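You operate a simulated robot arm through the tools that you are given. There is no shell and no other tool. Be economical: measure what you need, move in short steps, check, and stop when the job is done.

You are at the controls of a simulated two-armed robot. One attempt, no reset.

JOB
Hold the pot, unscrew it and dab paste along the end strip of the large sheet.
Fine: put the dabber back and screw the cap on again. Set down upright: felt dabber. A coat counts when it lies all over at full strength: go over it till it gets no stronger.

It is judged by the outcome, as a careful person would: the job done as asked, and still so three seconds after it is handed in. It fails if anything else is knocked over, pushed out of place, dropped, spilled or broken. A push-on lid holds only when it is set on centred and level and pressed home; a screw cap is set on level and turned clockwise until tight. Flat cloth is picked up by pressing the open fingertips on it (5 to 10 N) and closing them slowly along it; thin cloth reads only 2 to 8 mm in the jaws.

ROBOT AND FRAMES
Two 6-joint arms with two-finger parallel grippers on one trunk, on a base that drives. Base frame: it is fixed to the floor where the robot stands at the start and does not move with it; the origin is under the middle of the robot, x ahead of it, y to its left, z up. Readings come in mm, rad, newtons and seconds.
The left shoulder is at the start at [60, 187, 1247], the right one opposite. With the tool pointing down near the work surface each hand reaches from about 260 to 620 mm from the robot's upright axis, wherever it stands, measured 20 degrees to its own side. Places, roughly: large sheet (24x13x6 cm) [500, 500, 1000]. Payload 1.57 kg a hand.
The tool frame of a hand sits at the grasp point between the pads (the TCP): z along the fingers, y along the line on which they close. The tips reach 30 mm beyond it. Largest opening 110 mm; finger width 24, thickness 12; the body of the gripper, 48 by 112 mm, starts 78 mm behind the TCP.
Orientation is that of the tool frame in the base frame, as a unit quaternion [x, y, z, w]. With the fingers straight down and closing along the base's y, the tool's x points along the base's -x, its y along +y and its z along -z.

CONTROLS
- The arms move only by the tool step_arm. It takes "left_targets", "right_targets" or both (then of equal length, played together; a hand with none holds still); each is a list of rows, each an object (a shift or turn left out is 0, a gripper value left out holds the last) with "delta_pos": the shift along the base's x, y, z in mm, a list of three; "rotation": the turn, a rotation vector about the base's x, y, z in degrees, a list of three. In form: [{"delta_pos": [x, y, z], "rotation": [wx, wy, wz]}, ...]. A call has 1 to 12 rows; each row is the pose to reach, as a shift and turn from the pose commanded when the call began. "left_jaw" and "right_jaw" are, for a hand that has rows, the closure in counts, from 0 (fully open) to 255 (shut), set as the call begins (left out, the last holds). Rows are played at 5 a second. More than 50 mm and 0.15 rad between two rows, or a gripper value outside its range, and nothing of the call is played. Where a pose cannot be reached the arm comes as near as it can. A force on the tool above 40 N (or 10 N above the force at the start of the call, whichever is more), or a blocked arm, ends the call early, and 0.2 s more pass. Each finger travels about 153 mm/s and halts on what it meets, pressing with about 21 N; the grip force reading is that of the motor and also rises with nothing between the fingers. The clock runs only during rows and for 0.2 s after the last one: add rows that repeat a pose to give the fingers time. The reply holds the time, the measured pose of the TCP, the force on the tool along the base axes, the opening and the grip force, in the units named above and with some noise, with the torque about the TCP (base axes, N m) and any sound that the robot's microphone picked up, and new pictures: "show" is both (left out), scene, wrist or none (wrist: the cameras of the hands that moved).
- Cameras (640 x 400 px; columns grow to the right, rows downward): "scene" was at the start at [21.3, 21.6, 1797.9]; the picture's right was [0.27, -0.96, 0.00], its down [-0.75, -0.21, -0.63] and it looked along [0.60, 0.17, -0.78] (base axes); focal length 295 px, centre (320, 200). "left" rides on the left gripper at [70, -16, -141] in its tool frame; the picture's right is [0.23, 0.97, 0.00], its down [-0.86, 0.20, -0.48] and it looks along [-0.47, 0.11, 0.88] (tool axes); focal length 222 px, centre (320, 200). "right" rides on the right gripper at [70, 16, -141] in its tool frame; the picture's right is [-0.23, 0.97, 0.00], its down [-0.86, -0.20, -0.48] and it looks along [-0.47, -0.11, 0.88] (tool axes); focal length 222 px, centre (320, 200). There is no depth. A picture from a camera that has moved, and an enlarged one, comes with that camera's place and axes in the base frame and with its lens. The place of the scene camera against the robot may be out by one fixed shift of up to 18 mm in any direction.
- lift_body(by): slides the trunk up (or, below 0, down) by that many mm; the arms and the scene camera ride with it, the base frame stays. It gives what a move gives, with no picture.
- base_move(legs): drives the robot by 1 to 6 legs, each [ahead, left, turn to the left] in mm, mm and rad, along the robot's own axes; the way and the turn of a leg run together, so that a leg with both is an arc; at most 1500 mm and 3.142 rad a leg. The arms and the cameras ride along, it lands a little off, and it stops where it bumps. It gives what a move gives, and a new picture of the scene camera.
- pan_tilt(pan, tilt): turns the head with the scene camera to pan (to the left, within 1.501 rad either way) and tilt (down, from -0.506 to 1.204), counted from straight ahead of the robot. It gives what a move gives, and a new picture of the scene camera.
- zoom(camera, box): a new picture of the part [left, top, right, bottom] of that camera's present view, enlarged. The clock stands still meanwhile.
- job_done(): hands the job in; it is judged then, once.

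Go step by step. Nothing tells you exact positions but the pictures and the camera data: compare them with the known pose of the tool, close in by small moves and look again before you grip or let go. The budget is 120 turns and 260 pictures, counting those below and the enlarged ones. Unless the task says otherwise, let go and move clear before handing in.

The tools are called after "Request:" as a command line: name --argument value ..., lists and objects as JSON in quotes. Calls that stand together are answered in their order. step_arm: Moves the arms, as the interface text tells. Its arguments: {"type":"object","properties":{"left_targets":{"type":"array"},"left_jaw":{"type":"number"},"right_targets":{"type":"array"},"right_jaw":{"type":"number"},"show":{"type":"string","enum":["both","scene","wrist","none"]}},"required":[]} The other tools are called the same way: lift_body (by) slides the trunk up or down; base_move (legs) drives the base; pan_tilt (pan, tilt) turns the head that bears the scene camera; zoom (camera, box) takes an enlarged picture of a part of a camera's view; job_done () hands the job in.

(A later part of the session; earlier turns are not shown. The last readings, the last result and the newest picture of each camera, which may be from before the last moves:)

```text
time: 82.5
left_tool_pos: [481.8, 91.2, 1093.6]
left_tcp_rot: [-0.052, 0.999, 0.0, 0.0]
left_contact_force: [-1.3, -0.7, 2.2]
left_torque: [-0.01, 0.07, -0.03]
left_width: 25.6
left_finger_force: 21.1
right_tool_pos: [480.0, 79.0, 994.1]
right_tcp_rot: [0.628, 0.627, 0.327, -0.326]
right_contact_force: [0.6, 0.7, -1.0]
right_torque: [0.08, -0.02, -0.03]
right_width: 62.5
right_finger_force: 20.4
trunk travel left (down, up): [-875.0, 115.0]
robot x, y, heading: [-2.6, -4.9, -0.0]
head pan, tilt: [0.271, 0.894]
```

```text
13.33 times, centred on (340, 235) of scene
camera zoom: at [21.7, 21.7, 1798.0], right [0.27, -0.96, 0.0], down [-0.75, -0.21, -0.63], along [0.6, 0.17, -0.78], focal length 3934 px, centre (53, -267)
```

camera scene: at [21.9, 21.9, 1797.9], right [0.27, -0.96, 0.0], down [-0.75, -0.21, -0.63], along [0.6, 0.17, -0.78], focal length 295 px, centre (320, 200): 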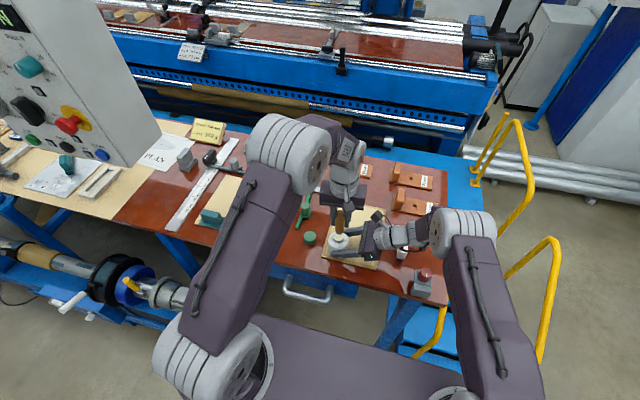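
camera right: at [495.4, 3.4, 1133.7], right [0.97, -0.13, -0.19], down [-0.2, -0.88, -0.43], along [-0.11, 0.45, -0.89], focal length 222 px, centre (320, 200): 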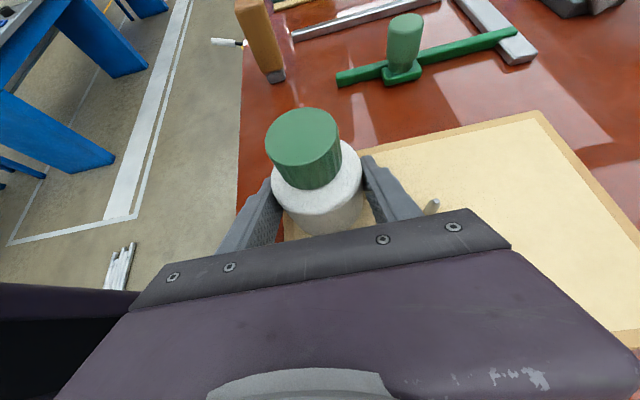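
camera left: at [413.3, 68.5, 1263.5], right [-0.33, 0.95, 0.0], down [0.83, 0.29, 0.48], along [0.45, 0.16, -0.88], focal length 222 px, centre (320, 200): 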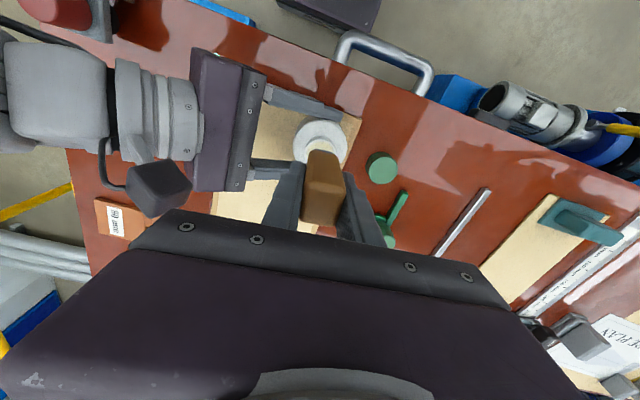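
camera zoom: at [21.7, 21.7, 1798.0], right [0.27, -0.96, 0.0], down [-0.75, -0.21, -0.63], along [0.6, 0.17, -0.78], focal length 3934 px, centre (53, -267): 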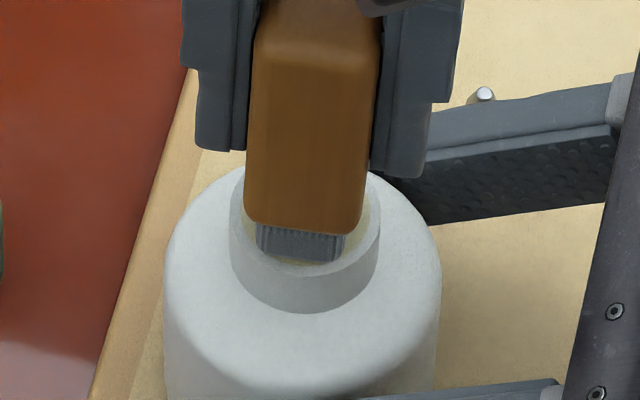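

The felt is about 2–3 mm toward the near side of the mouth. I'll raise a little, shift, then dip.

Request:
step_arm --left_targets '[{"delta_pos": [0, 0, 4]}, {"delta_pos": [2.5, -0.5, 4]}, {"delta_pos": [2.5, -0.5, 0]}, {"delta_pos": [2.5, -0.5, -3]}]' --show "none"

Request:
zoom --camera "right" --box '[260, 90, 360, 180]'

Request:
zoom --camera "scene" --box '[320, 220, 360, 250]'

```text
time: 83.5
left_tool_pos: [485.3, 91.1, 1092.6]
left_tcp_rot: [-0.051, 0.999, -0.001, 0.001]
left_contact_force: [-4.2, -0.2, 17.7]
left_torque: [-0.18, 0.27, -0.01]
left_width: 25.3
left_finger_force: 21.4
right_tool_pos: [479.4, 78.1, 993.3]
right_tcp_rot: [0.629, 0.627, 0.326, -0.325]
right_contact_force: [7.6, 0.6, -9.5]
right_torque: [0.38, 0.02, -0.19]
right_width: 62.5
right_finger_force: 21.4
trunk travel left (down, up): [-875.0, 115.0]
robot x, y, heading: [2.0, -1.0, 0.002]
head pan, tilt: [0.271, 0.894]
```

```text
4.44 times, centred on (310, 135) of right
camera zoom: at [495.2, 3.5, 1133.7], right [0.97, -0.13, -0.19], down [-0.2, -0.88, -0.42], along [-0.11, 0.45, -0.89], focal length 987 px, centre (364, 489)
```

zoom: 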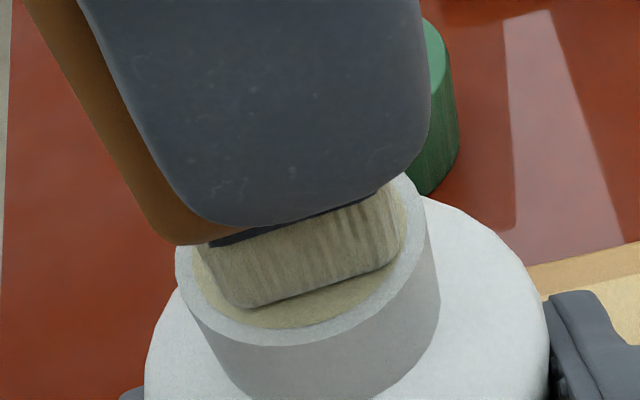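

```text
13.33 times, centred on (340, 235) of scene
camera zoom: at [20.6, 22.3, 1798.1], right [0.27, -0.96, 0.0], down [-0.75, -0.21, -0.63], along [0.6, 0.17, -0.78], focal length 3934 px, centre (53, -267)
```

zoom: 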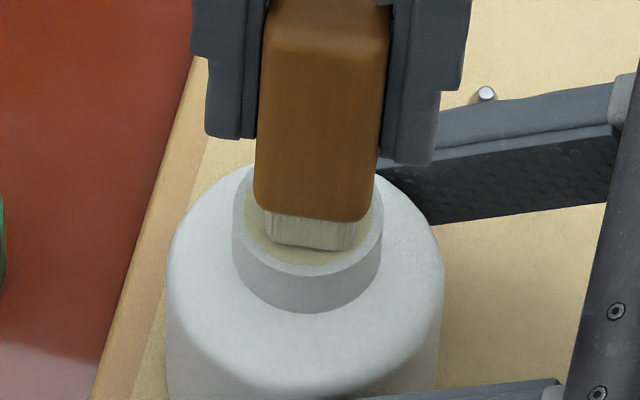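

The felt has taken up paste. I'll lift the dabber straight out, then release the pot and withdraw the right hand. From one base position further left and forward, the left hand should reach both the pot and the strip (sheet x 442–681, y 460–587).

Request:
step_arm --left_targets '[{"delta_pos": [0, 0, 5]}, {"delta_pos": [0, 0, 15]}, {"delta_pos": [0, 0, 35]}, {"delta_pos": [0, 0, 65]}, {"delta_pos": [0, 0, 95]}]' --show "none"

Request:
step_arm --right_targets '[{"delta_pos": [0, 0, 0]}, {"delta_pos": [0, 0, 0]}, {"delta_pos": [0, 0, 0]}]' --right_jaw 75 --show "none"

Request:
zoom --camera "right" --box '[200, 60, 440, 240]'

Request:
zoom --camera "scene" --box '[300, 190, 380, 260]'

```text
time: 84.7
left_tool_pos: [485.4, 92.6, 1188.3]
left_tcp_rot: [-0.052, 0.999, 0.001, 0.0]
left_contact_force: [0.0, 0.1, -0.9]
left_torque: [0.03, 0.03, 0.01]
left_width: 25.0
left_finger_force: 20.6
right_tool_pos: [480.9, 78.8, 995.4]
right_tcp_rot: [0.628, 0.627, 0.326, -0.325]
right_contact_force: [0.3, -0.1, -0.4]
right_torque: [-0.06, -0.02, 0.0]
right_width: 62.6
right_finger_force: 20.8
trunk travel left (down, up): [-875.0, 115.0]
robot x, y, heading: [-1.4, 2.0, 0.001]
head pan, tilt: [0.271, 0.894]
```

```text
time: 85.5
left_tool_pos: [485.7, 93.2, 1187.5]
left_tcp_rot: [-0.052, 0.999, 0.001, 0.001]
left_contact_force: [0.7, -0.8, 0.0]
left_torque: [0.03, 0.0, 0.01]
left_width: 25.5
left_finger_force: 20.9
right_tool_pos: [480.3, 77.8, 996.2]
right_tcp_rot: [0.627, 0.627, 0.326, -0.327]
right_contact_force: [0.8, 0.7, 0.0]
right_torque: [-0.01, 0.0, 0.01]
right_width: 77.6
right_finger_force: 0.1
trunk travel left (down, up): [-875.0, 115.0]
robot x, y, heading: [-0.3, 1.1, 0.002]
head pan, tilt: [0.271, 0.894]
```

```text
2.22 times, centred on (320, 150) of right
camera zoom: at [495.6, 3.3, 1133.5], right [0.97, -0.13, -0.19], down [-0.2, -0.88, -0.43], along [-0.11, 0.45, -0.89], focal length 494 px, centre (320, 311)
```

zoom: 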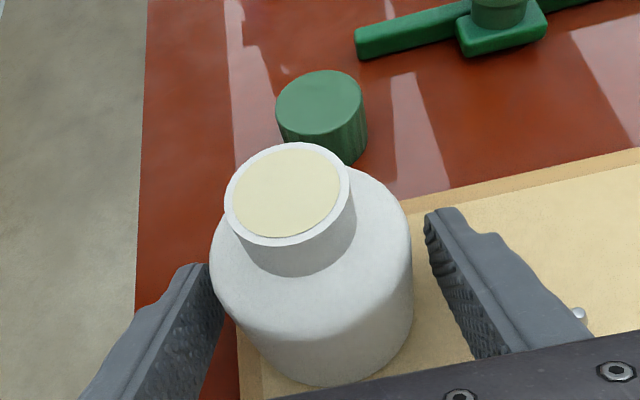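

```text
5.71 times, centred on (340, 225) of scene
camera zoom: at [21.8, 21.7, 1797.9], right [0.27, -0.96, 0.0], down [-0.75, -0.21, -0.63], along [0.6, 0.17, -0.78], focal length 1686 px, centre (206, 57)
```

zoom: 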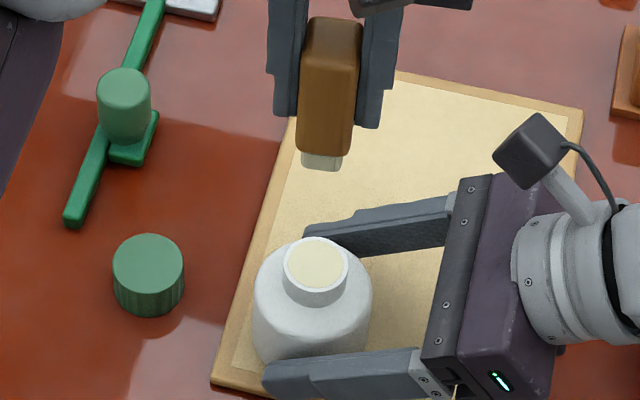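

Request:
step_arm --right_targets '[{"delta_pos": [0, -30, 4]}, {"delta_pos": [0, -70, 10]}, {"delta_pos": [0, -105, 25]}, {"delta_pos": [0, -110, 70]}, {"delta_pos": [0, -110, 115]}, {"delta_pos": [0, -110, 160]}]' --left_targets '[{"delta_pos": [-5, 20, 10]}, {"delta_pos": [-10, 50, 20]}, {"delta_pos": [-15, 80, 30]}, {"delta_pos": [-20, 110, 30]}, {"delta_pos": [-20, 140, 30]}, {"delta_pos": [-20, 170, 30]}]' --show "none"

Request:
pan_tilt --pan 0.1 --tilt 1.2

```text
time: 86.9
left_tool_pos: [464.5, 263.5, 1216.8]
left_tcp_rot: [-0.052, 0.999, 0.0, 0.0]
left_contact_force: [-0.6, -0.3, -0.3]
left_torque: [0.03, -0.01, 0.03]
left_width: 25.5
left_finger_force: 20.7
right_tool_pos: [479.1, -29.4, 1157.7]
right_tcp_rot: [0.627, 0.628, 0.325, -0.327]
right_contact_force: [0.2, 0.9, -0.9]
right_torque: [-0.06, 0.01, -0.02]
right_width: 77.8
right_finger_force: 0.1
trunk travel left (down, up): [-875.0, 115.0]
robot x, y, heading: [1.5, 1.2, -0.002]
head pan, tilt: [0.271, 0.894]
```

```text
time: 87.7
left_tool_pos: [464.6, 262.4, 1217.0]
left_tcp_rot: [-0.051, 0.999, 0.0, 0.0]
left_contact_force: [0.0, -0.7, -0.9]
left_torque: [0.01, 0.01, -0.02]
left_width: 25.5
left_finger_force: 21.0
right_tool_pos: [480.0, -30.5, 1156.4]
right_tcp_rot: [0.628, 0.626, 0.327, -0.326]
right_contact_force: [0.5, -0.4, 0.1]
right_torque: [-0.01, 0.0, 0.03]
right_width: 77.8
right_finger_force: 0.0
trunk travel left (down, up): [-875.0, 115.0]
robot x, y, heading: [-0.2, 0.9, -0.003]
head pan, tilt: [0.099, 1.201]
camera scene: at [4.1, 6.8, 1777.6], right [0.1, -0.99, 0.0], down [-0.93, -0.09, -0.36], along [0.36, 0.04, -0.93], focal length 295 px, centre (320, 200)
```

scene: 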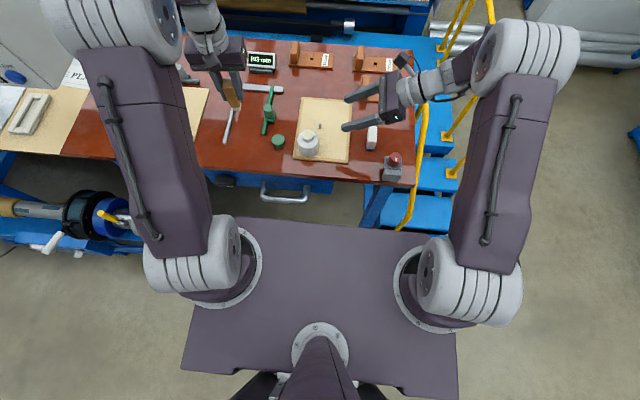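

The way looks clear. I'll drive left 310 mm, then ahead 105 mm.

Request:
base_move --legs '[[0, 310, 0], [105, 0, 0]]'

```text
time: 90.5
left_tool_pos: [561.9, 568.5, 1216.5]
left_tcp_rot: [-0.053, 0.999, -0.001, 0.003]
left_contact_force: [-0.8, 0.6, -0.3]
left_torque: [0.01, -0.01, 0.05]
left_width: 25.3
left_finger_force: 20.6
right_tool_pos: [579.9, 276.0, 1159.3]
right_tcp_rot: [0.627, 0.628, 0.327, -0.325]
right_contact_force: [-0.5, -0.1, -0.6]
right_torque: [-0.01, 0.02, -0.07]
right_width: 77.8
right_finger_force: 0.0
trunk travel left (down, up): [-875.0, 115.0]
robot x, y, heading: [101.1, 305.7, 0.004]
head pan, tilt: [0.099, 1.201]
camera scene: at [101.2, 311.3, 1777.5], right [0.1, -0.99, 0.0], down [-0.93, -0.1, -0.36], along [0.36, 0.04, -0.93], focal length 295 px, centre (320, 200)
```

scene: 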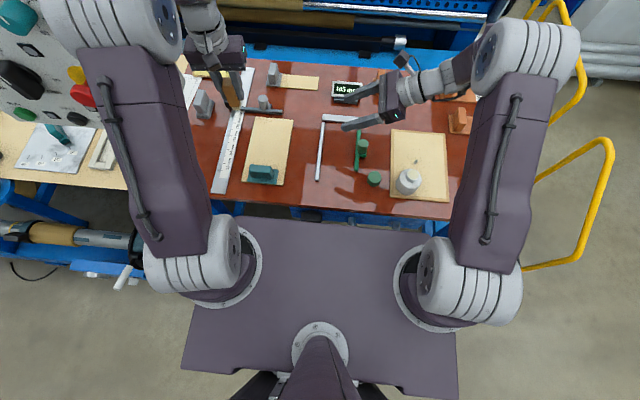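

The drive landed well. I'll bring the dabber over the strip and aim the head to watch.

Request:
step_arm --left_targets '[{"delta_pos": [18, -8, -29]}, {"delta_pos": [37, -15, -58]}, {"delta_pos": [55, -23, -87]}, {"delta_pos": [73, -30, -116]}, {"delta_pos": [92, -38, -145]}, {"delta_pos": [107, -45, -166]}, {"delta_pos": [107, -45, -166]}]' --show "wrist"

Request:
pan_tilt --pan 0.2 --tilt 0.8

Request:
zoom --camera "left" --box '[220, 100, 420, 240]'

```text
time: 92.1
left_tool_pos: [675.0, 521.9, 1050.5]
left_tcp_rot: [-0.054, 0.999, -0.001, 0.0]
left_contact_force: [0.7, 0.2, 0.0]
left_torque: [0.02, 0.04, 0.03]
left_width: 25.8
left_finger_force: 20.7
right_tool_pos: [581.9, 274.9, 1156.8]
right_tcp_rot: [0.626, 0.628, 0.326, -0.327]
right_contact_force: [-0.8, 0.1, 0.4]
right_torque: [-0.01, 0.03, -0.01]
right_width: 77.6
right_finger_force: 0.1
trunk travel left (down, up): [-875.0, 115.0]
robot x, y, heading: [104.1, 304.0, 0.006]
head pan, tilt: [0.099, 1.201]
camera left: at [607.7, 499.0, 1192.3], right [-0.33, 0.94, 0.0], down [0.83, 0.29, 0.48], along [0.45, 0.16, -0.88], focal length 222 px, centre (320, 200)
```

left: 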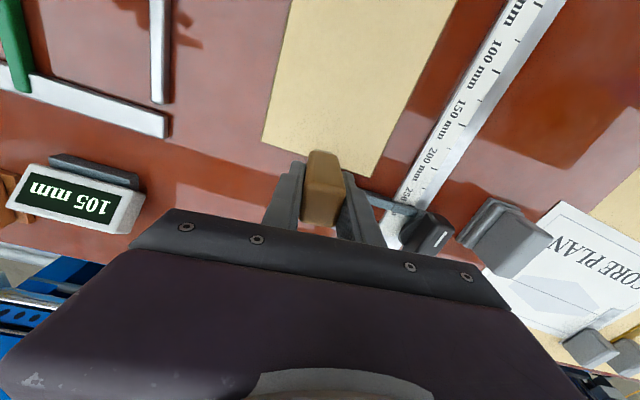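

```text
time: 93.0
left_tool_pos: [674.9, 521.1, 1050.3]
left_tcp_rot: [-0.053, 0.999, 0.001, 0.0]
left_contact_force: [0.3, -0.6, -0.3]
left_torque: [0.0, -0.01, -0.04]
left_width: 25.4
left_finger_force: 21.1
right_tool_pos: [581.5, 274.2, 1156.6]
right_tcp_rot: [0.627, 0.628, 0.326, -0.327]
right_contact_force: [-0.1, -0.1, -0.3]
right_torque: [0.01, 0.0, 0.02]
right_width: 77.5
right_finger_force: 0.1
trunk travel left (down, up): [-875.0, 115.0]
robot x, y, heading: [106.2, 303.0, 0.004]
head pan, tilt: [0.201, 0.799]
camera scene: at [130.1, 321.4, 1805.2], right [0.2, -0.98, 0.0], down [-0.7, -0.14, -0.7], along [0.68, 0.14, -0.72], focal length 295 px, centre (320, 200)
```

scene: 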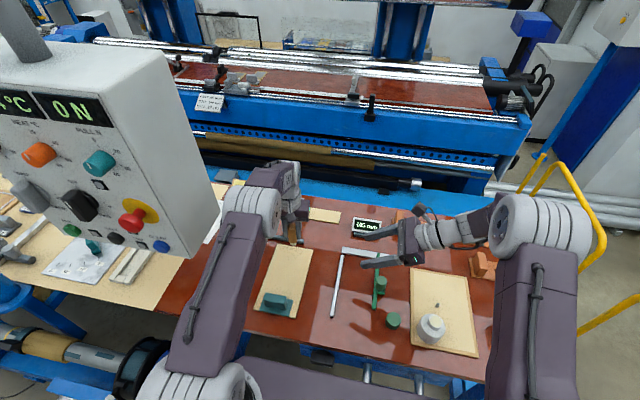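

```text
2.86 times, centred on (320, 170) of left
camera zoom: at [607.9, 499.3, 1192.4], right [-0.33, 0.94, 0.0], down [0.83, 0.29, 0.48], along [0.45, 0.16, -0.88], focal length 635 px, centre (320, 286)
```

zoom: 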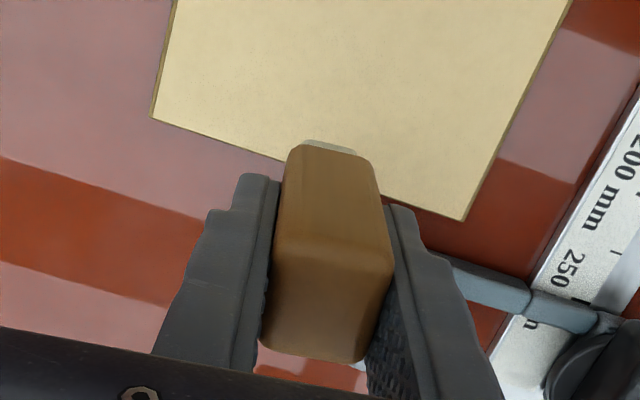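

The sheet's far edge is at x=683, y 460–587, and the felt (about 22 × 19 mm) now spans x 660–682. I'll dab rather than drag, so the sheet isn't shifted. First I find the contact height at the right end.

Request:
step_arm --left_targets '[{"delta_pos": [0, -25, 0]}, {"delta_pos": [0, -50, 0]}, {"delta_pos": [0, -50, -20]}, {"delta_pos": [0, -50, -32]}, {"delta_pos": [0, -50, -35]}, {"delta_pos": [0, -50, -37]}]' --show "none"

Request:
zoom --camera "left" --box '[220, 100, 420, 240]'

```text
time: 94.3
left_tool_pos: [673.9, 472.4, 1014.8]
left_tcp_rot: [-0.053, 0.999, -0.001, 0.002]
left_contact_force: [-0.7, -1.2, 6.5]
left_torque: [-0.07, -0.03, 0.01]
left_width: 25.6
left_finger_force: 20.8
right_tool_pos: [580.8, 274.8, 1157.4]
right_tcp_rot: [0.627, 0.627, 0.327, -0.326]
right_contact_force: [-0.2, -0.4, -0.3]
right_torque: [0.03, -0.01, 0.0]
right_width: 78.0
right_finger_force: 0.1
trunk travel left (down, up): [-875.0, 115.0]
robot x, y, heading: [102.0, 304.3, 0.007]
head pan, tilt: [0.201, 0.799]
```

```text
2.86 times, centred on (320, 170) of left
camera zoom: at [605.7, 448.1, 1155.2], right [-0.33, 0.94, 0.0], down [0.83, 0.29, 0.48], along [0.45, 0.16, -0.88], focal length 635 px, centre (320, 286)
```

zoom: 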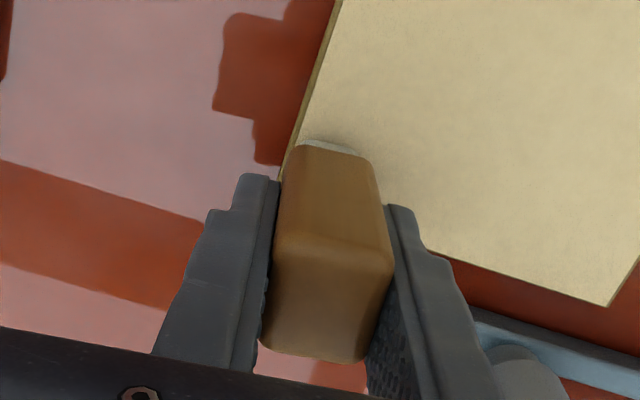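

Contact reads 6.5 N. I'll lift and look at the mark it left.

Request:
step_arm --left_targets '[{"delta_pos": [0, 0, 12]}, {"delta_pos": [0, 10, 35]}, {"delta_pos": [0, 50, 35]}]' --show "none"

Request:
zoom --camera "left" --box '[220, 100, 420, 240]'

Request:
zoom --camera "scene" --box '[240, 220, 360, 320]'

```text
time: 95.2
left_tool_pos: [670.9, 524.4, 1044.1]
left_tcp_rot: [-0.054, 0.999, -0.001, 0.001]
left_contact_force: [0.0, 0.1, -0.5]
left_torque: [-0.01, -0.02, -0.01]
left_width: 25.5
left_finger_force: 21.1
right_tool_pos: [582.4, 276.4, 1155.8]
right_tcp_rot: [0.627, 0.628, 0.325, -0.327]
right_contact_force: [0.2, 0.2, -0.2]
right_torque: [-0.04, 0.01, -0.01]
right_width: 77.4
right_finger_force: 0.1
trunk travel left (down, up): [-875.0, 115.0]
robot x, y, heading: [98.5, 300.2, -0.001]
head pan, tilt: [0.201, 0.799]
```

```text
2.86 times, centred on (320, 170) of left
camera zoom: at [603.8, 501.6, 1186.0], right [-0.33, 0.94, 0.0], down [0.83, 0.29, 0.48], along [0.45, 0.16, -0.88], focal length 635 px, centre (320, 286)
```

zoom: 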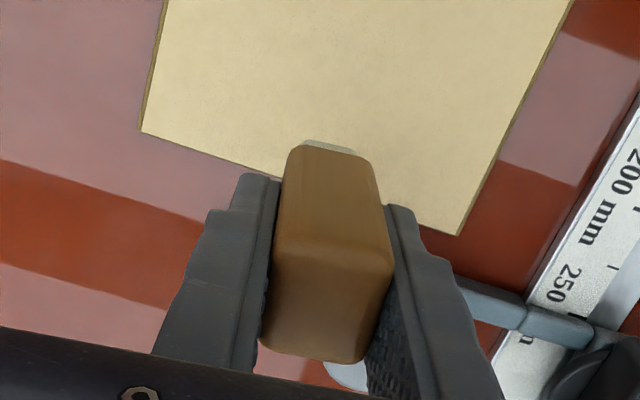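

```text
4.00 times, centred on (300, 270) of scene
camera zoom: at [130.7, 324.2, 1805.2], right [0.2, -0.98, 0.0], down [-0.7, -0.15, -0.7], along [0.68, 0.14, -0.72], focal length 1180 px, centre (400, -80)
```

zoom: 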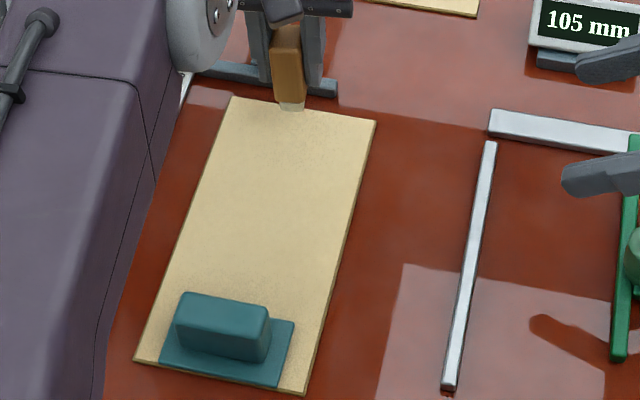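

Request:
zoom --camera "left" --box '[250, 130, 320, 174]'

Request:
zoom --camera "scene" --box '[280, 230, 330, 262]'

```text
9.09 times, centred on (285, 152) of left
camera zoom: at [603.8, 501.6, 1186.0], right [-0.33, 0.94, 0.0], down [0.83, 0.29, 0.48], along [0.45, 0.16, -0.88], focal length 2019 px, centre (638, 636)
```

zoom: 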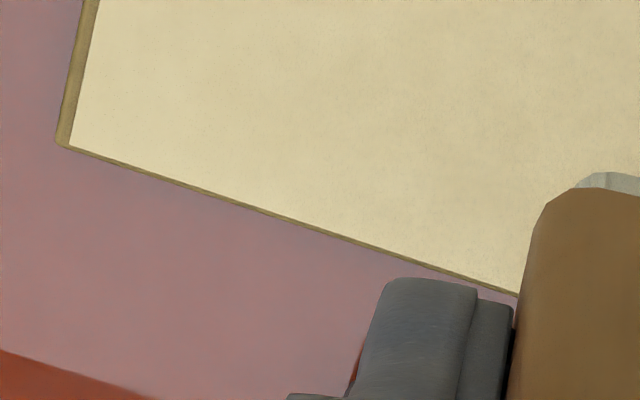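

```text
12.50 times, centred on (305, 246) of scene
camera zoom: at [130.7, 324.2, 1805.2], right [0.2, -0.98, 0.0], down [-0.7, -0.15, -0.7], along [0.68, 0.14, -0.72], focal length 3688 px, centre (508, -375)
```

zoom: 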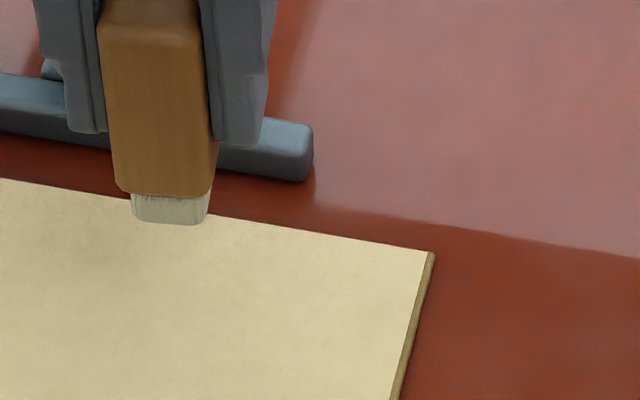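

No mark is visible from a single static dab. I'll try a light-pressure stroke over a short stretch and check.

Request:
step_arm --left_targets '[{"delta_pos": [2, -25, 0]}, {"delta_pos": [2, -52, 0]}, {"delta_pos": [2, -52, -22]}, {"delta_pos": [2, -52, -32]}, {"delta_pos": [2, -52, -34.5]}, {"delta_pos": [2, -46, -34.5]}, {"delta_pos": [2, -38, -34.5]}, {"delta_pos": [2, -30, -34.5]}, {"delta_pos": [2, -22, -34.5]}]' --show "none"

Request:
step_arm --left_targets '[{"delta_pos": [0, 0, 10]}, {"delta_pos": [0, 25, 35]}, {"delta_pos": [0, 60, 35]}]' --show "none"

Request:
zoom --camera "left" --box '[200, 90, 340, 178]'

Request:
zoom --camera "scene" --box '[280, 230, 330, 262]'

```text
time: 97.2
left_tool_pos: [674.9, 500.0, 1013.3]
left_tcp_rot: [-0.052, 0.999, 0.0, 0.002]
left_contact_force: [1.3, -5.0, 14.3]
left_torque: [-0.29, 0.0, 0.01]
left_width: 25.3
left_finger_force: 21.6
right_tool_pos: [580.9, 273.5, 1156.6]
right_tcp_rot: [0.626, 0.628, 0.326, -0.327]
right_contact_force: [0.0, -0.7, -0.3]
right_torque: [-0.01, 0.0, 0.0]
right_width: 77.9
right_finger_force: 0.0
trunk travel left (down, up): [-875.0, 115.0]
robot x, y, heading: [105.0, 304.0, -0.001]
head pan, tilt: [0.201, 0.799]
```

```text
time: 98.0
left_tool_pos: [676.3, 564.4, 1045.8]
left_tcp_rot: [-0.054, 0.999, -0.001, 0.001]
left_contact_force: [0.1, -0.1, -1.4]
left_torque: [-0.04, 0.02, -0.04]
left_width: 25.4
left_finger_force: 20.7
right_tool_pos: [582.5, 275.7, 1156.1]
right_tcp_rot: [0.627, 0.628, 0.325, -0.327]
right_contact_force: [0.1, -0.2, -0.5]
right_torque: [0.0, 0.01, 0.03]
right_width: 77.5
right_finger_force: 0.1
trunk travel left (down, up): [-875.0, 115.0]
robot x, y, heading: [101.6, 303.7, -0.003]
head pan, tilt: [0.201, 0.799]
```

```text
4.55 times, centred on (270, 134) of left
camera zoom: at [607.6, 540.2, 1187.1], right [-0.33, 0.94, 0.0], down [0.83, 0.29, 0.48], along [0.45, 0.16, -0.88], focal length 1010 px, centre (547, 500)
```

zoom: 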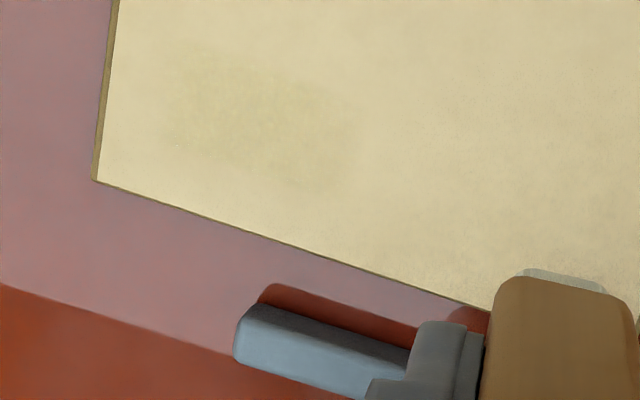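

```text
12.50 times, centred on (305, 246) of scene
camera zoom: at [130.3, 323.6, 1805.2], right [0.2, -0.98, 0.0], down [-0.7, -0.15, -0.7], along [0.68, 0.14, -0.72], focal length 3688 px, centre (508, -375)
```

zoom: 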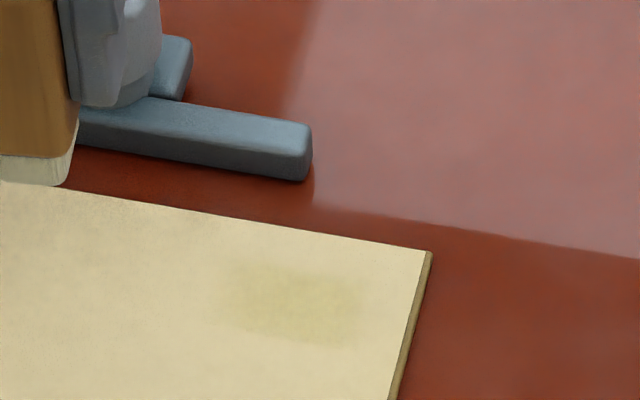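

A faint greenish mark shows, so strokes deposit paste, but it seems set in from the edge. I'll pull the hand back for a clear view of the strip.

Request:
step_arm --left_targets '[{"delta_pos": [-30, -5, 20]}, {"delta_pos": [-60, -10, 40]}, {"delta_pos": [-90, -20, 60]}]' --show "none"

Request:
zoom --camera "scene" --box '[270, 230, 340, 270]'

Request:
zoom --camera "left" --box '[200, 90, 440, 240]'

```text
time: 98.8
left_tool_pos: [583.6, 542.7, 1108.8]
left_tcp_rot: [-0.054, 0.999, 0.0, 0.0]
left_contact_force: [0.1, 0.1, -1.1]
left_torque: [0.01, -0.02, -0.01]
left_width: 25.4
left_finger_force: 21.4
right_tool_pos: [582.3, 274.0, 1157.9]
right_tcp_rot: [0.626, 0.629, 0.325, -0.327]
right_contact_force: [0.2, -0.3, -0.6]
right_torque: [-0.01, 0.06, 0.01]
right_width: 77.8
right_finger_force: 0.0
trunk travel left (down, up): [-875.0, 115.0]
robot x, y, heading: [99.8, 305.0, 0.0]
head pan, tilt: [0.201, 0.799]
```

```text
9.14 times, centred on (305, 250) of scene
camera zoom: at [129.2, 321.1, 1805.2], right [0.2, -0.98, 0.0], down [-0.7, -0.14, -0.7], along [0.68, 0.14, -0.72], focal length 2698 px, centre (457, -257)
```

zoom: 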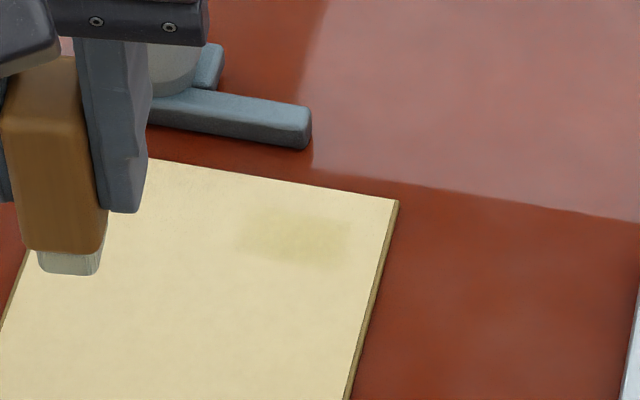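

```text
2.67 times, centred on (320, 165) of left
camera zoom: at [515.6, 518.4, 1251.0], right [-0.33, 0.94, 0.0], down [0.83, 0.29, 0.48], along [0.45, 0.16, -0.88], focal length 592 px, centre (320, 293)
```

zoom: 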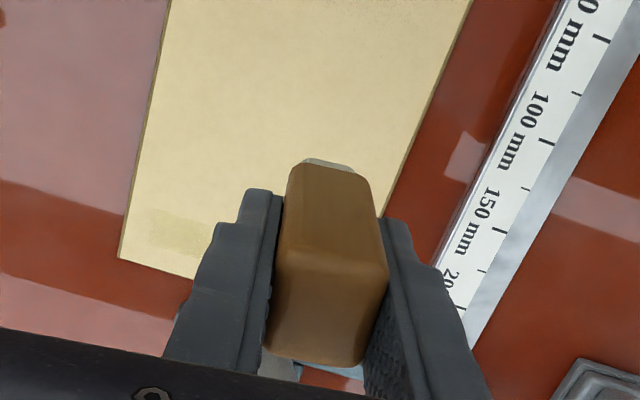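

The mark covers about x 645–671, though I took the felt to be at x 659–681. To learn whether that is a tool offset or the strip's extent, I'll stroke again 13 mm further in.

Request:
step_arm --left_targets '[{"delta_pos": [30, -25, -20]}, {"delta_pos": [60, -50, -45]}, {"delta_pos": [77, -63, -75]}, {"delta_pos": [77, -63, -90]}, {"delta_pos": [77, -63, -94.5]}, {"delta_pos": [77, -55, -94.5]}, {"delta_pos": [77, -47, -94.5]}, {"delta_pos": [77, -39, -94.5]}, {"delta_pos": [77, -47, -94.5]}, {"delta_pos": [77, -55, -94.5]}, {"delta_pos": [77, -63, -94.5]}, {"delta_pos": [77, -63, -80]}]' --show "none"

Request:
step_arm --left_targets '[{"delta_pos": [-10, 20, 15]}, {"delta_pos": [-45, 45, 40]}, {"delta_pos": [-77, 63, 70]}]' --show "none"

Request:
zoom --camera "scene" --box '[270, 230, 340, 270]'

Request:
zoom --camera "left" --box '[200, 90, 440, 240]'

```text
time: 101.3
left_tool_pos: [662.4, 477.9, 1028.6]
left_tcp_rot: [-0.053, 0.999, 0.0, 0.0]
left_contact_force: [0.2, 0.6, -0.6]
left_torque: [0.01, 0.0, 0.01]
left_width: 25.1
left_finger_force: 21.2
right_tool_pos: [582.0, 274.7, 1155.8]
right_tcp_rot: [0.627, 0.627, 0.326, -0.327]
right_contact_force: [0.1, -0.8, -0.1]
right_torque: [-0.02, 0.0, 0.01]
right_width: 77.6
right_finger_force: 0.0
trunk travel left (down, up): [-875.0, 115.0]
robot x, y, heading: [99.7, 306.5, 0.004]
head pan, tilt: [0.201, 0.799]
```

```text
time: 102.2
left_tool_pos: [583.5, 539.3, 1097.2]
left_tcp_rot: [-0.053, 0.999, 0.0, 0.001]
left_contact_force: [-0.2, -0.8, -0.3]
left_torque: [-0.03, -0.04, -0.02]
left_width: 25.2
left_finger_force: 20.8
right_tool_pos: [580.7, 274.2, 1158.6]
right_tcp_rot: [0.627, 0.628, 0.326, -0.326]
right_contact_force: [0.6, -0.5, -0.6]
right_torque: [-0.05, -0.04, -0.05]
right_width: 77.5
right_finger_force: 0.2
trunk travel left (down, up): [-875.0, 115.0]
robot x, y, heading: [101.3, 301.9, 0.003]
head pan, tilt: [0.201, 0.799]
```

```text
9.14 times, centred on (305, 250) of scene
camera zoom: at [127.2, 321.6, 1805.2], right [0.2, -0.98, 0.0], down [-0.7, -0.14, -0.7], along [0.68, 0.14, -0.72], focal length 2698 px, centre (457, -257)
```

zoom: 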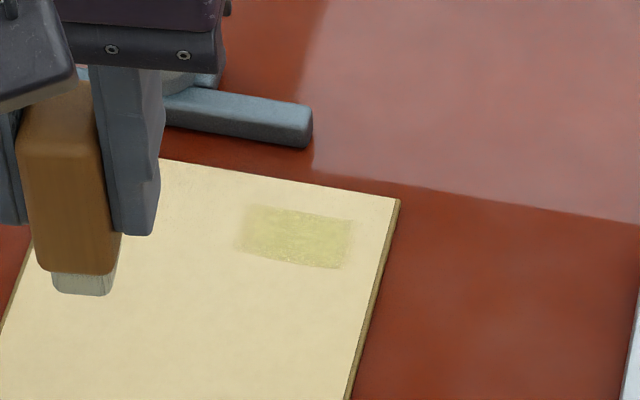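

```text
2.67 times, centred on (320, 165) of left
camera zoom: at [515.7, 516.0, 1237.5], right [-0.33, 0.94, 0.0], down [0.83, 0.29, 0.48], along [0.45, 0.16, -0.88], focal length 592 px, centre (320, 293)
```

zoom: 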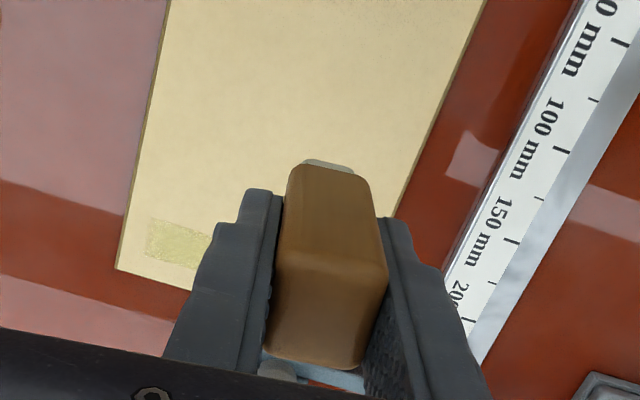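

The mark stayed in the same band with crisp edges, so that is the strip: x≈645–671, starting at y≈471. I'll stroke its full length both ways, centred on it.

Request:
step_arm --left_targets '[{"delta_pos": [30, -25, -15]}, {"delta_pos": [60, -50, -40]}, {"delta_pos": [75, -65, -70]}, {"delta_pos": [75, -65, -84.5]}, {"delta_pos": [75, -52, -84.5]}, {"delta_pos": [75, -40, -84.5]}, {"delta_pos": [75, -28, -84.5]}, {"delta_pos": [75, -16, -84.5]}, {"delta_pos": [75, -4, -84.5]}, {"delta_pos": [75, 8, -84.5]}, {"delta_pos": [75, 20, -84.5]}, {"delta_pos": [75, 31, -84.5]}]' --show "none"

Request:
step_arm --left_targets '[{"delta_pos": [4, 0, 0]}, {"delta_pos": [4, -12, 0]}, {"delta_pos": [4, -24, 0]}, {"delta_pos": [4, -36, 0]}, {"delta_pos": [4, -48, 0]}, {"delta_pos": [4, -60, 0]}, {"delta_pos": [4, -72, 0]}, {"delta_pos": [4, -84, 0]}, {"delta_pos": [4, -96, 0]}, {"delta_pos": [4, -96, 15]}]' --show "none"

Request:
zoom --camera "scene" --box '[255, 225, 335, 270]'

```text
time: 104.8
left_tool_pos: [661.4, 571.4, 1014.4]
left_tcp_rot: [-0.053, 0.999, 0.0, 0.001]
left_contact_force: [0.4, 0.6, -0.3]
left_torque: [0.0, -0.01, 0.0]
left_width: 25.3
left_finger_force: 21.2
right_tool_pos: [582.3, 274.1, 1157.4]
right_tcp_rot: [0.627, 0.628, 0.325, -0.327]
right_contact_force: [0.7, 0.1, 0.4]
right_torque: [-0.02, 0.0, 0.0]
right_width: 77.6
right_finger_force: 0.1
trunk travel left (down, up): [-875.0, 115.0]
robot x, y, heading: [102.2, 304.0, 0.003]
head pan, tilt: [0.201, 0.799]
```

```text
time: 107.0
left_tool_pos: [665.8, 476.0, 1028.1]
left_tcp_rot: [-0.053, 0.999, 0.001, 0.0]
left_contact_force: [-0.2, 0.2, -1.0]
left_torque: [-0.02, 0.0, 0.0]
left_width: 25.6
left_finger_force: 20.9
right_tool_pos: [583.6, 275.6, 1155.4]
right_tcp_rot: [0.627, 0.627, 0.326, -0.327]
right_contact_force: [0.1, 0.4, 0.8]
right_torque: [-0.01, 0.0, 0.02]
right_width: 77.4
right_finger_force: 0.1
trunk travel left (down, up): [-875.0, 115.0]
robot x, y, heading: [104.3, 306.4, 0.0]
head pan, tilt: [0.201, 0.799]
```

```text
8.00 times, centred on (295, 248) of scene
camera zoom: at [130.8, 321.2, 1805.1], right [0.2, -0.98, 0.0], down [-0.7, -0.14, -0.7], along [0.68, 0.14, -0.72], focal length 2360 px, centre (520, -180)
```

zoom: 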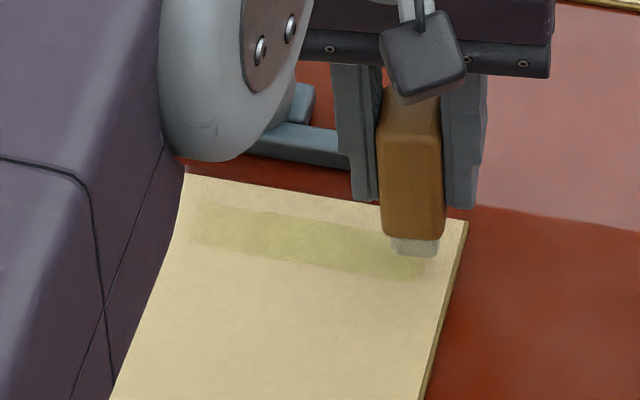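

The whole strip is taking paste. I'll make more passes at slightly firmer contact.

Request:
step_arm --left_targets '[{"delta_pos": [-3, 0, -14]}, {"delta_pos": [-3, 0, -16.5]}, {"delta_pos": [-3, 10, -16.5]}, {"delta_pos": [-3, 21, -16.5]}, {"delta_pos": [-3, 32, -16.5]}, {"delta_pos": [-3, 43, -16.5]}, {"delta_pos": [-3, 54, -16.5]}, {"delta_pos": [-3, 65, -16.5]}, {"delta_pos": [-3, 76, -16.5]}, {"delta_pos": [-3, 87, -16.5]}, {"delta_pos": [-3, 97, -16.5]}, {"delta_pos": [1, 97, -16.5]}]' --show "none"

Request:
step_arm --left_targets '[{"delta_pos": [0, -11, 0]}, {"delta_pos": [0, -22, 0]}, {"delta_pos": [0, -33, 0]}, {"delta_pos": [0, -44, 0]}, {"delta_pos": [0, -55, 0]}, {"delta_pos": [0, -66, 0]}, {"delta_pos": [0, -77, 0]}, {"delta_pos": [0, -88, 0]}, {"delta_pos": [0, -97, 0]}]' --show "none"

Request:
step_arm --left_targets '[{"delta_pos": [0, 0, 15]}, {"delta_pos": [-40, 25, 40]}, {"delta_pos": [-85, 45, 80]}]' --show "none"

Request:
zoom --camera "scene" --box '[255, 225, 335, 270]'

Request:
zoom --camera "left" --box '[200, 90, 440, 240]'

```text
time: 109.5
left_tool_pos: [663.5, 571.8, 1012.7]
left_tcp_rot: [-0.053, 0.999, 0.0, -0.001]
left_contact_force: [-5.5, -2.1, 11.0]
left_torque: [-0.06, 0.29, 0.02]
left_width: 25.5
left_finger_force: 21.0
right_tool_pos: [578.9, 274.6, 1157.5]
right_tcp_rot: [0.626, 0.628, 0.326, -0.326]
right_contact_force: [0.3, 0.2, -0.2]
right_torque: [0.05, -0.01, 0.01]
right_width: 77.5
right_finger_force: 0.0
trunk travel left (down, up): [-875.0, 115.0]
robot x, y, heading: [106.2, 305.3, 0.0]
head pan, tilt: [0.201, 0.799]
```

```text
time: 111.5
left_tool_pos: [663.5, 476.5, 1013.2]
left_tcp_rot: [-0.053, 0.999, -0.001, 0.001]
left_contact_force: [-0.3, 6.7, 16.7]
left_torque: [0.35, -0.02, -0.04]
left_width: 25.1
left_finger_force: 21.2
right_tool_pos: [579.0, 275.2, 1157.9]
right_tcp_rot: [0.627, 0.629, 0.325, -0.326]
right_contact_force: [-0.2, -0.2, 0.6]
right_torque: [0.03, -0.02, 0.02]
right_width: 77.6
right_finger_force: 0.0
trunk travel left (down, up): [-875.0, 115.0]
robot x, y, heading: [100.8, 306.7, 0.004]
head pan, tilt: [0.201, 0.799]
```

```text
refused: row 2 steps farther than a row can; nothing moved
```

```text
8.00 times, centred on (295, 248) of scene
camera zoom: at [127.0, 322.0, 1805.3], right [0.2, -0.98, 0.0], down [-0.7, -0.15, -0.7], along [0.68, 0.14, -0.72], focal length 2360 px, centre (520, -180)
```

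zoom: 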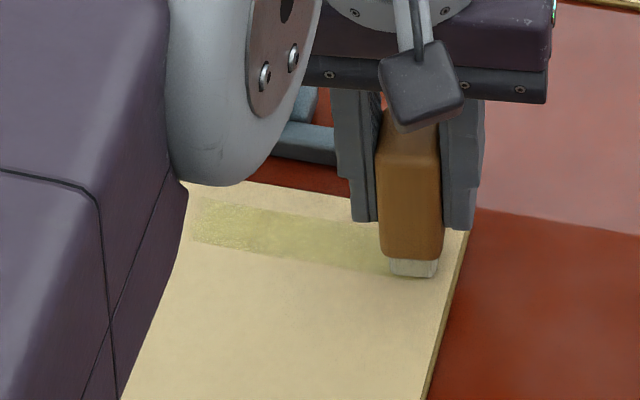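

```text
2.67 times, centred on (320, 165) of left
camera zoom: at [595.9, 453.4, 1154.6], right [-0.33, 0.94, 0.0], down [0.83, 0.29, 0.48], along [0.45, 0.16, -0.88], focal length 592 px, centre (320, 293)
```

zoom: 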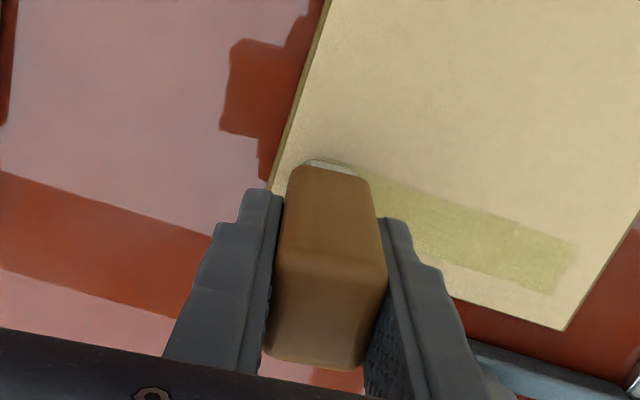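

Request:
step_arm --left_targets '[{"delta_pos": [0, 0, 15]}, {"delta_pos": [-25, 20, 35]}, {"delta_pos": [-55, 40, 60]}, {"delta_pos": [-85, 45, 85]}]' --show "none"

Request:
zoom --camera "scene" --box '[255, 225, 335, 270]'

Request:
zoom --camera "left" --box '[200, 90, 440, 240]'

```text
time: 112.5
left_tool_pos: [577.4, 516.6, 1096.9]
left_tcp_rot: [-0.054, 0.999, 0.001, 0.001]
left_contact_force: [0.2, -0.4, -0.7]
left_torque: [0.02, -0.02, -0.01]
left_width: 25.3
left_finger_force: 21.5
right_tool_pos: [580.7, 272.7, 1157.4]
right_tcp_rot: [0.627, 0.627, 0.327, -0.327]
right_contact_force: [0.7, -0.6, 0.4]
right_torque: [-0.03, -0.04, 0.02]
right_width: 77.9
right_finger_force: 0.1
trunk travel left (down, up): [-875.0, 115.0]
robot x, y, heading: [101.7, 303.0, 0.003]
head pan, tilt: [0.201, 0.799]
```

```text
8.00 times, centred on (295, 248) of scene
camera zoom: at [128.8, 320.4, 1805.2], right [0.2, -0.98, 0.0], down [-0.7, -0.14, -0.7], along [0.68, 0.14, -0.72], focal length 2360 px, centre (520, -180)
```

zoom: 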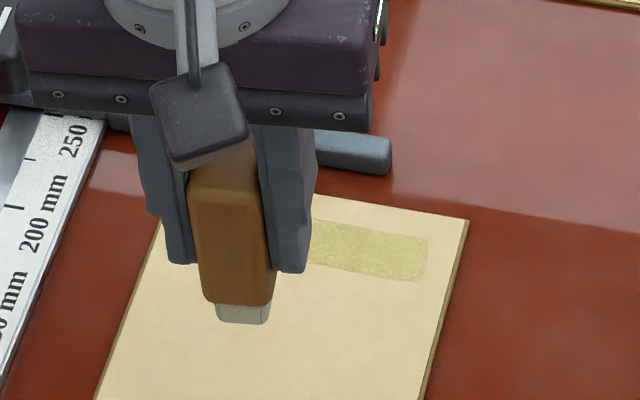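

```text
2.67 times, centred on (320, 165) of left
camera zoom: at [510.6, 493.8, 1238.9], right [-0.33, 0.94, 0.0], down [0.83, 0.29, 0.48], along [0.45, 0.16, -0.88], focal length 592 px, centre (320, 293)
```

zoom: 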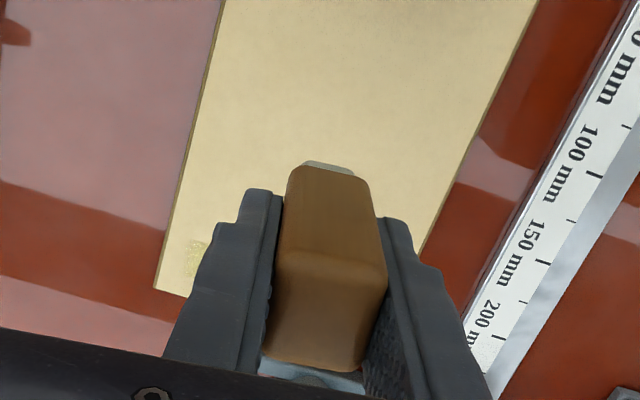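

The felt has gone greyish, so its load is nearly spent. I'll clear the right arm out of the way to re-dip from this position.

Request:
step_arm --right_targets '[{"delta_pos": [-10, -40, 20]}, {"delta_pos": [-20, -80, 40]}, {"delta_pos": [-30, -120, 60]}, {"delta_pos": [-40, -160, 60]}, {"delta_pos": [-50, -200, 60]}, {"delta_pos": [-60, -240, 60]}, {"delta_pos": [-70, -280, 60]}, {"delta_pos": [-80, -320, 60]}, {"delta_pos": [-80, -350, 60]}]' --left_targets '[{"delta_pos": [0, 0, 15]}, {"delta_pos": [0, 0, 30]}, {"delta_pos": [0, 0, 45]}, {"delta_pos": [0, 0, 60]}, {"delta_pos": [0, 0, 75]}, {"delta_pos": [0, 0, 90]}, {"delta_pos": [0, -20, 100]}, {"delta_pos": [-5, -60, 105]}, {"delta_pos": [-10, -100, 105]}]' --show "scene"

Request:
zoom --camera "scene" --box '[255, 225, 335, 270]'

```text
time: 114.5
left_tool_pos: [569.1, 417.7, 1202.0]
left_tcp_rot: [-0.053, 0.999, 0.0, 0.001]
left_contact_force: [0.1, 0.0, -0.2]
left_torque: [0.03, -0.01, 0.01]
left_width: 25.4
left_finger_force: 21.4
right_tool_pos: [504.1, -76.5, 1214.4]
right_tcp_rot: [0.626, 0.628, 0.325, -0.328]
right_contact_force: [0.5, -0.2, 0.2]
right_torque: [-0.01, 0.03, 0.01]
right_width: 77.9
right_finger_force: 0.1
trunk travel left (down, up): [-875.0, 115.0]
robot x, y, heading: [104.3, 304.8, 0.005]
head pan, tilt: [0.201, 0.799]
camera scene: at [130.3, 317.5, 1805.3], right [0.2, -0.98, 0.0], down [-0.7, -0.14, -0.7], along [0.68, 0.14, -0.72], focal length 295 px, centre (320, 200)
```

scene: 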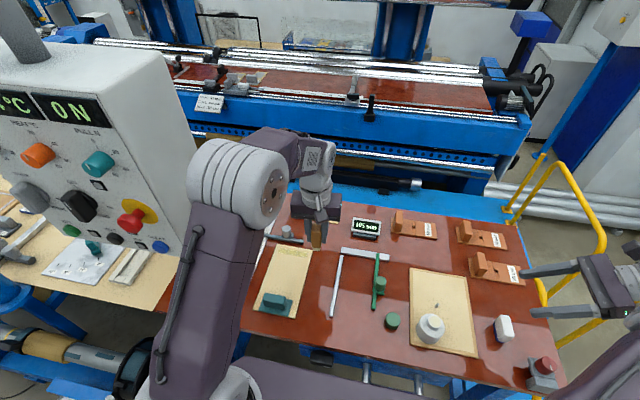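

```text
8.00 times, centred on (295, 248) of scene
camera zoom: at [130.3, 317.5, 1805.3], right [0.2, -0.98, 0.0], down [-0.7, -0.14, -0.7], along [0.68, 0.14, -0.72], focal length 2360 px, centre (520, -180)
```

zoom: 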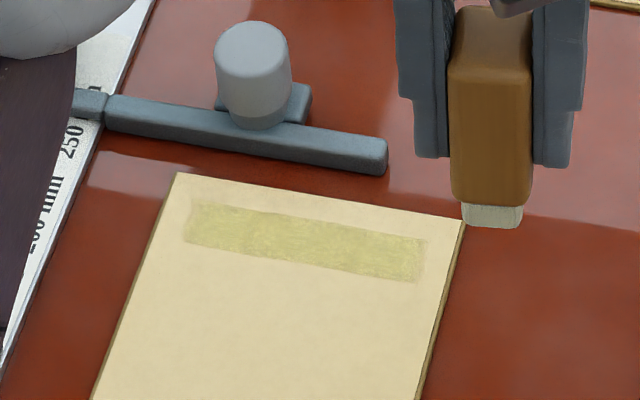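

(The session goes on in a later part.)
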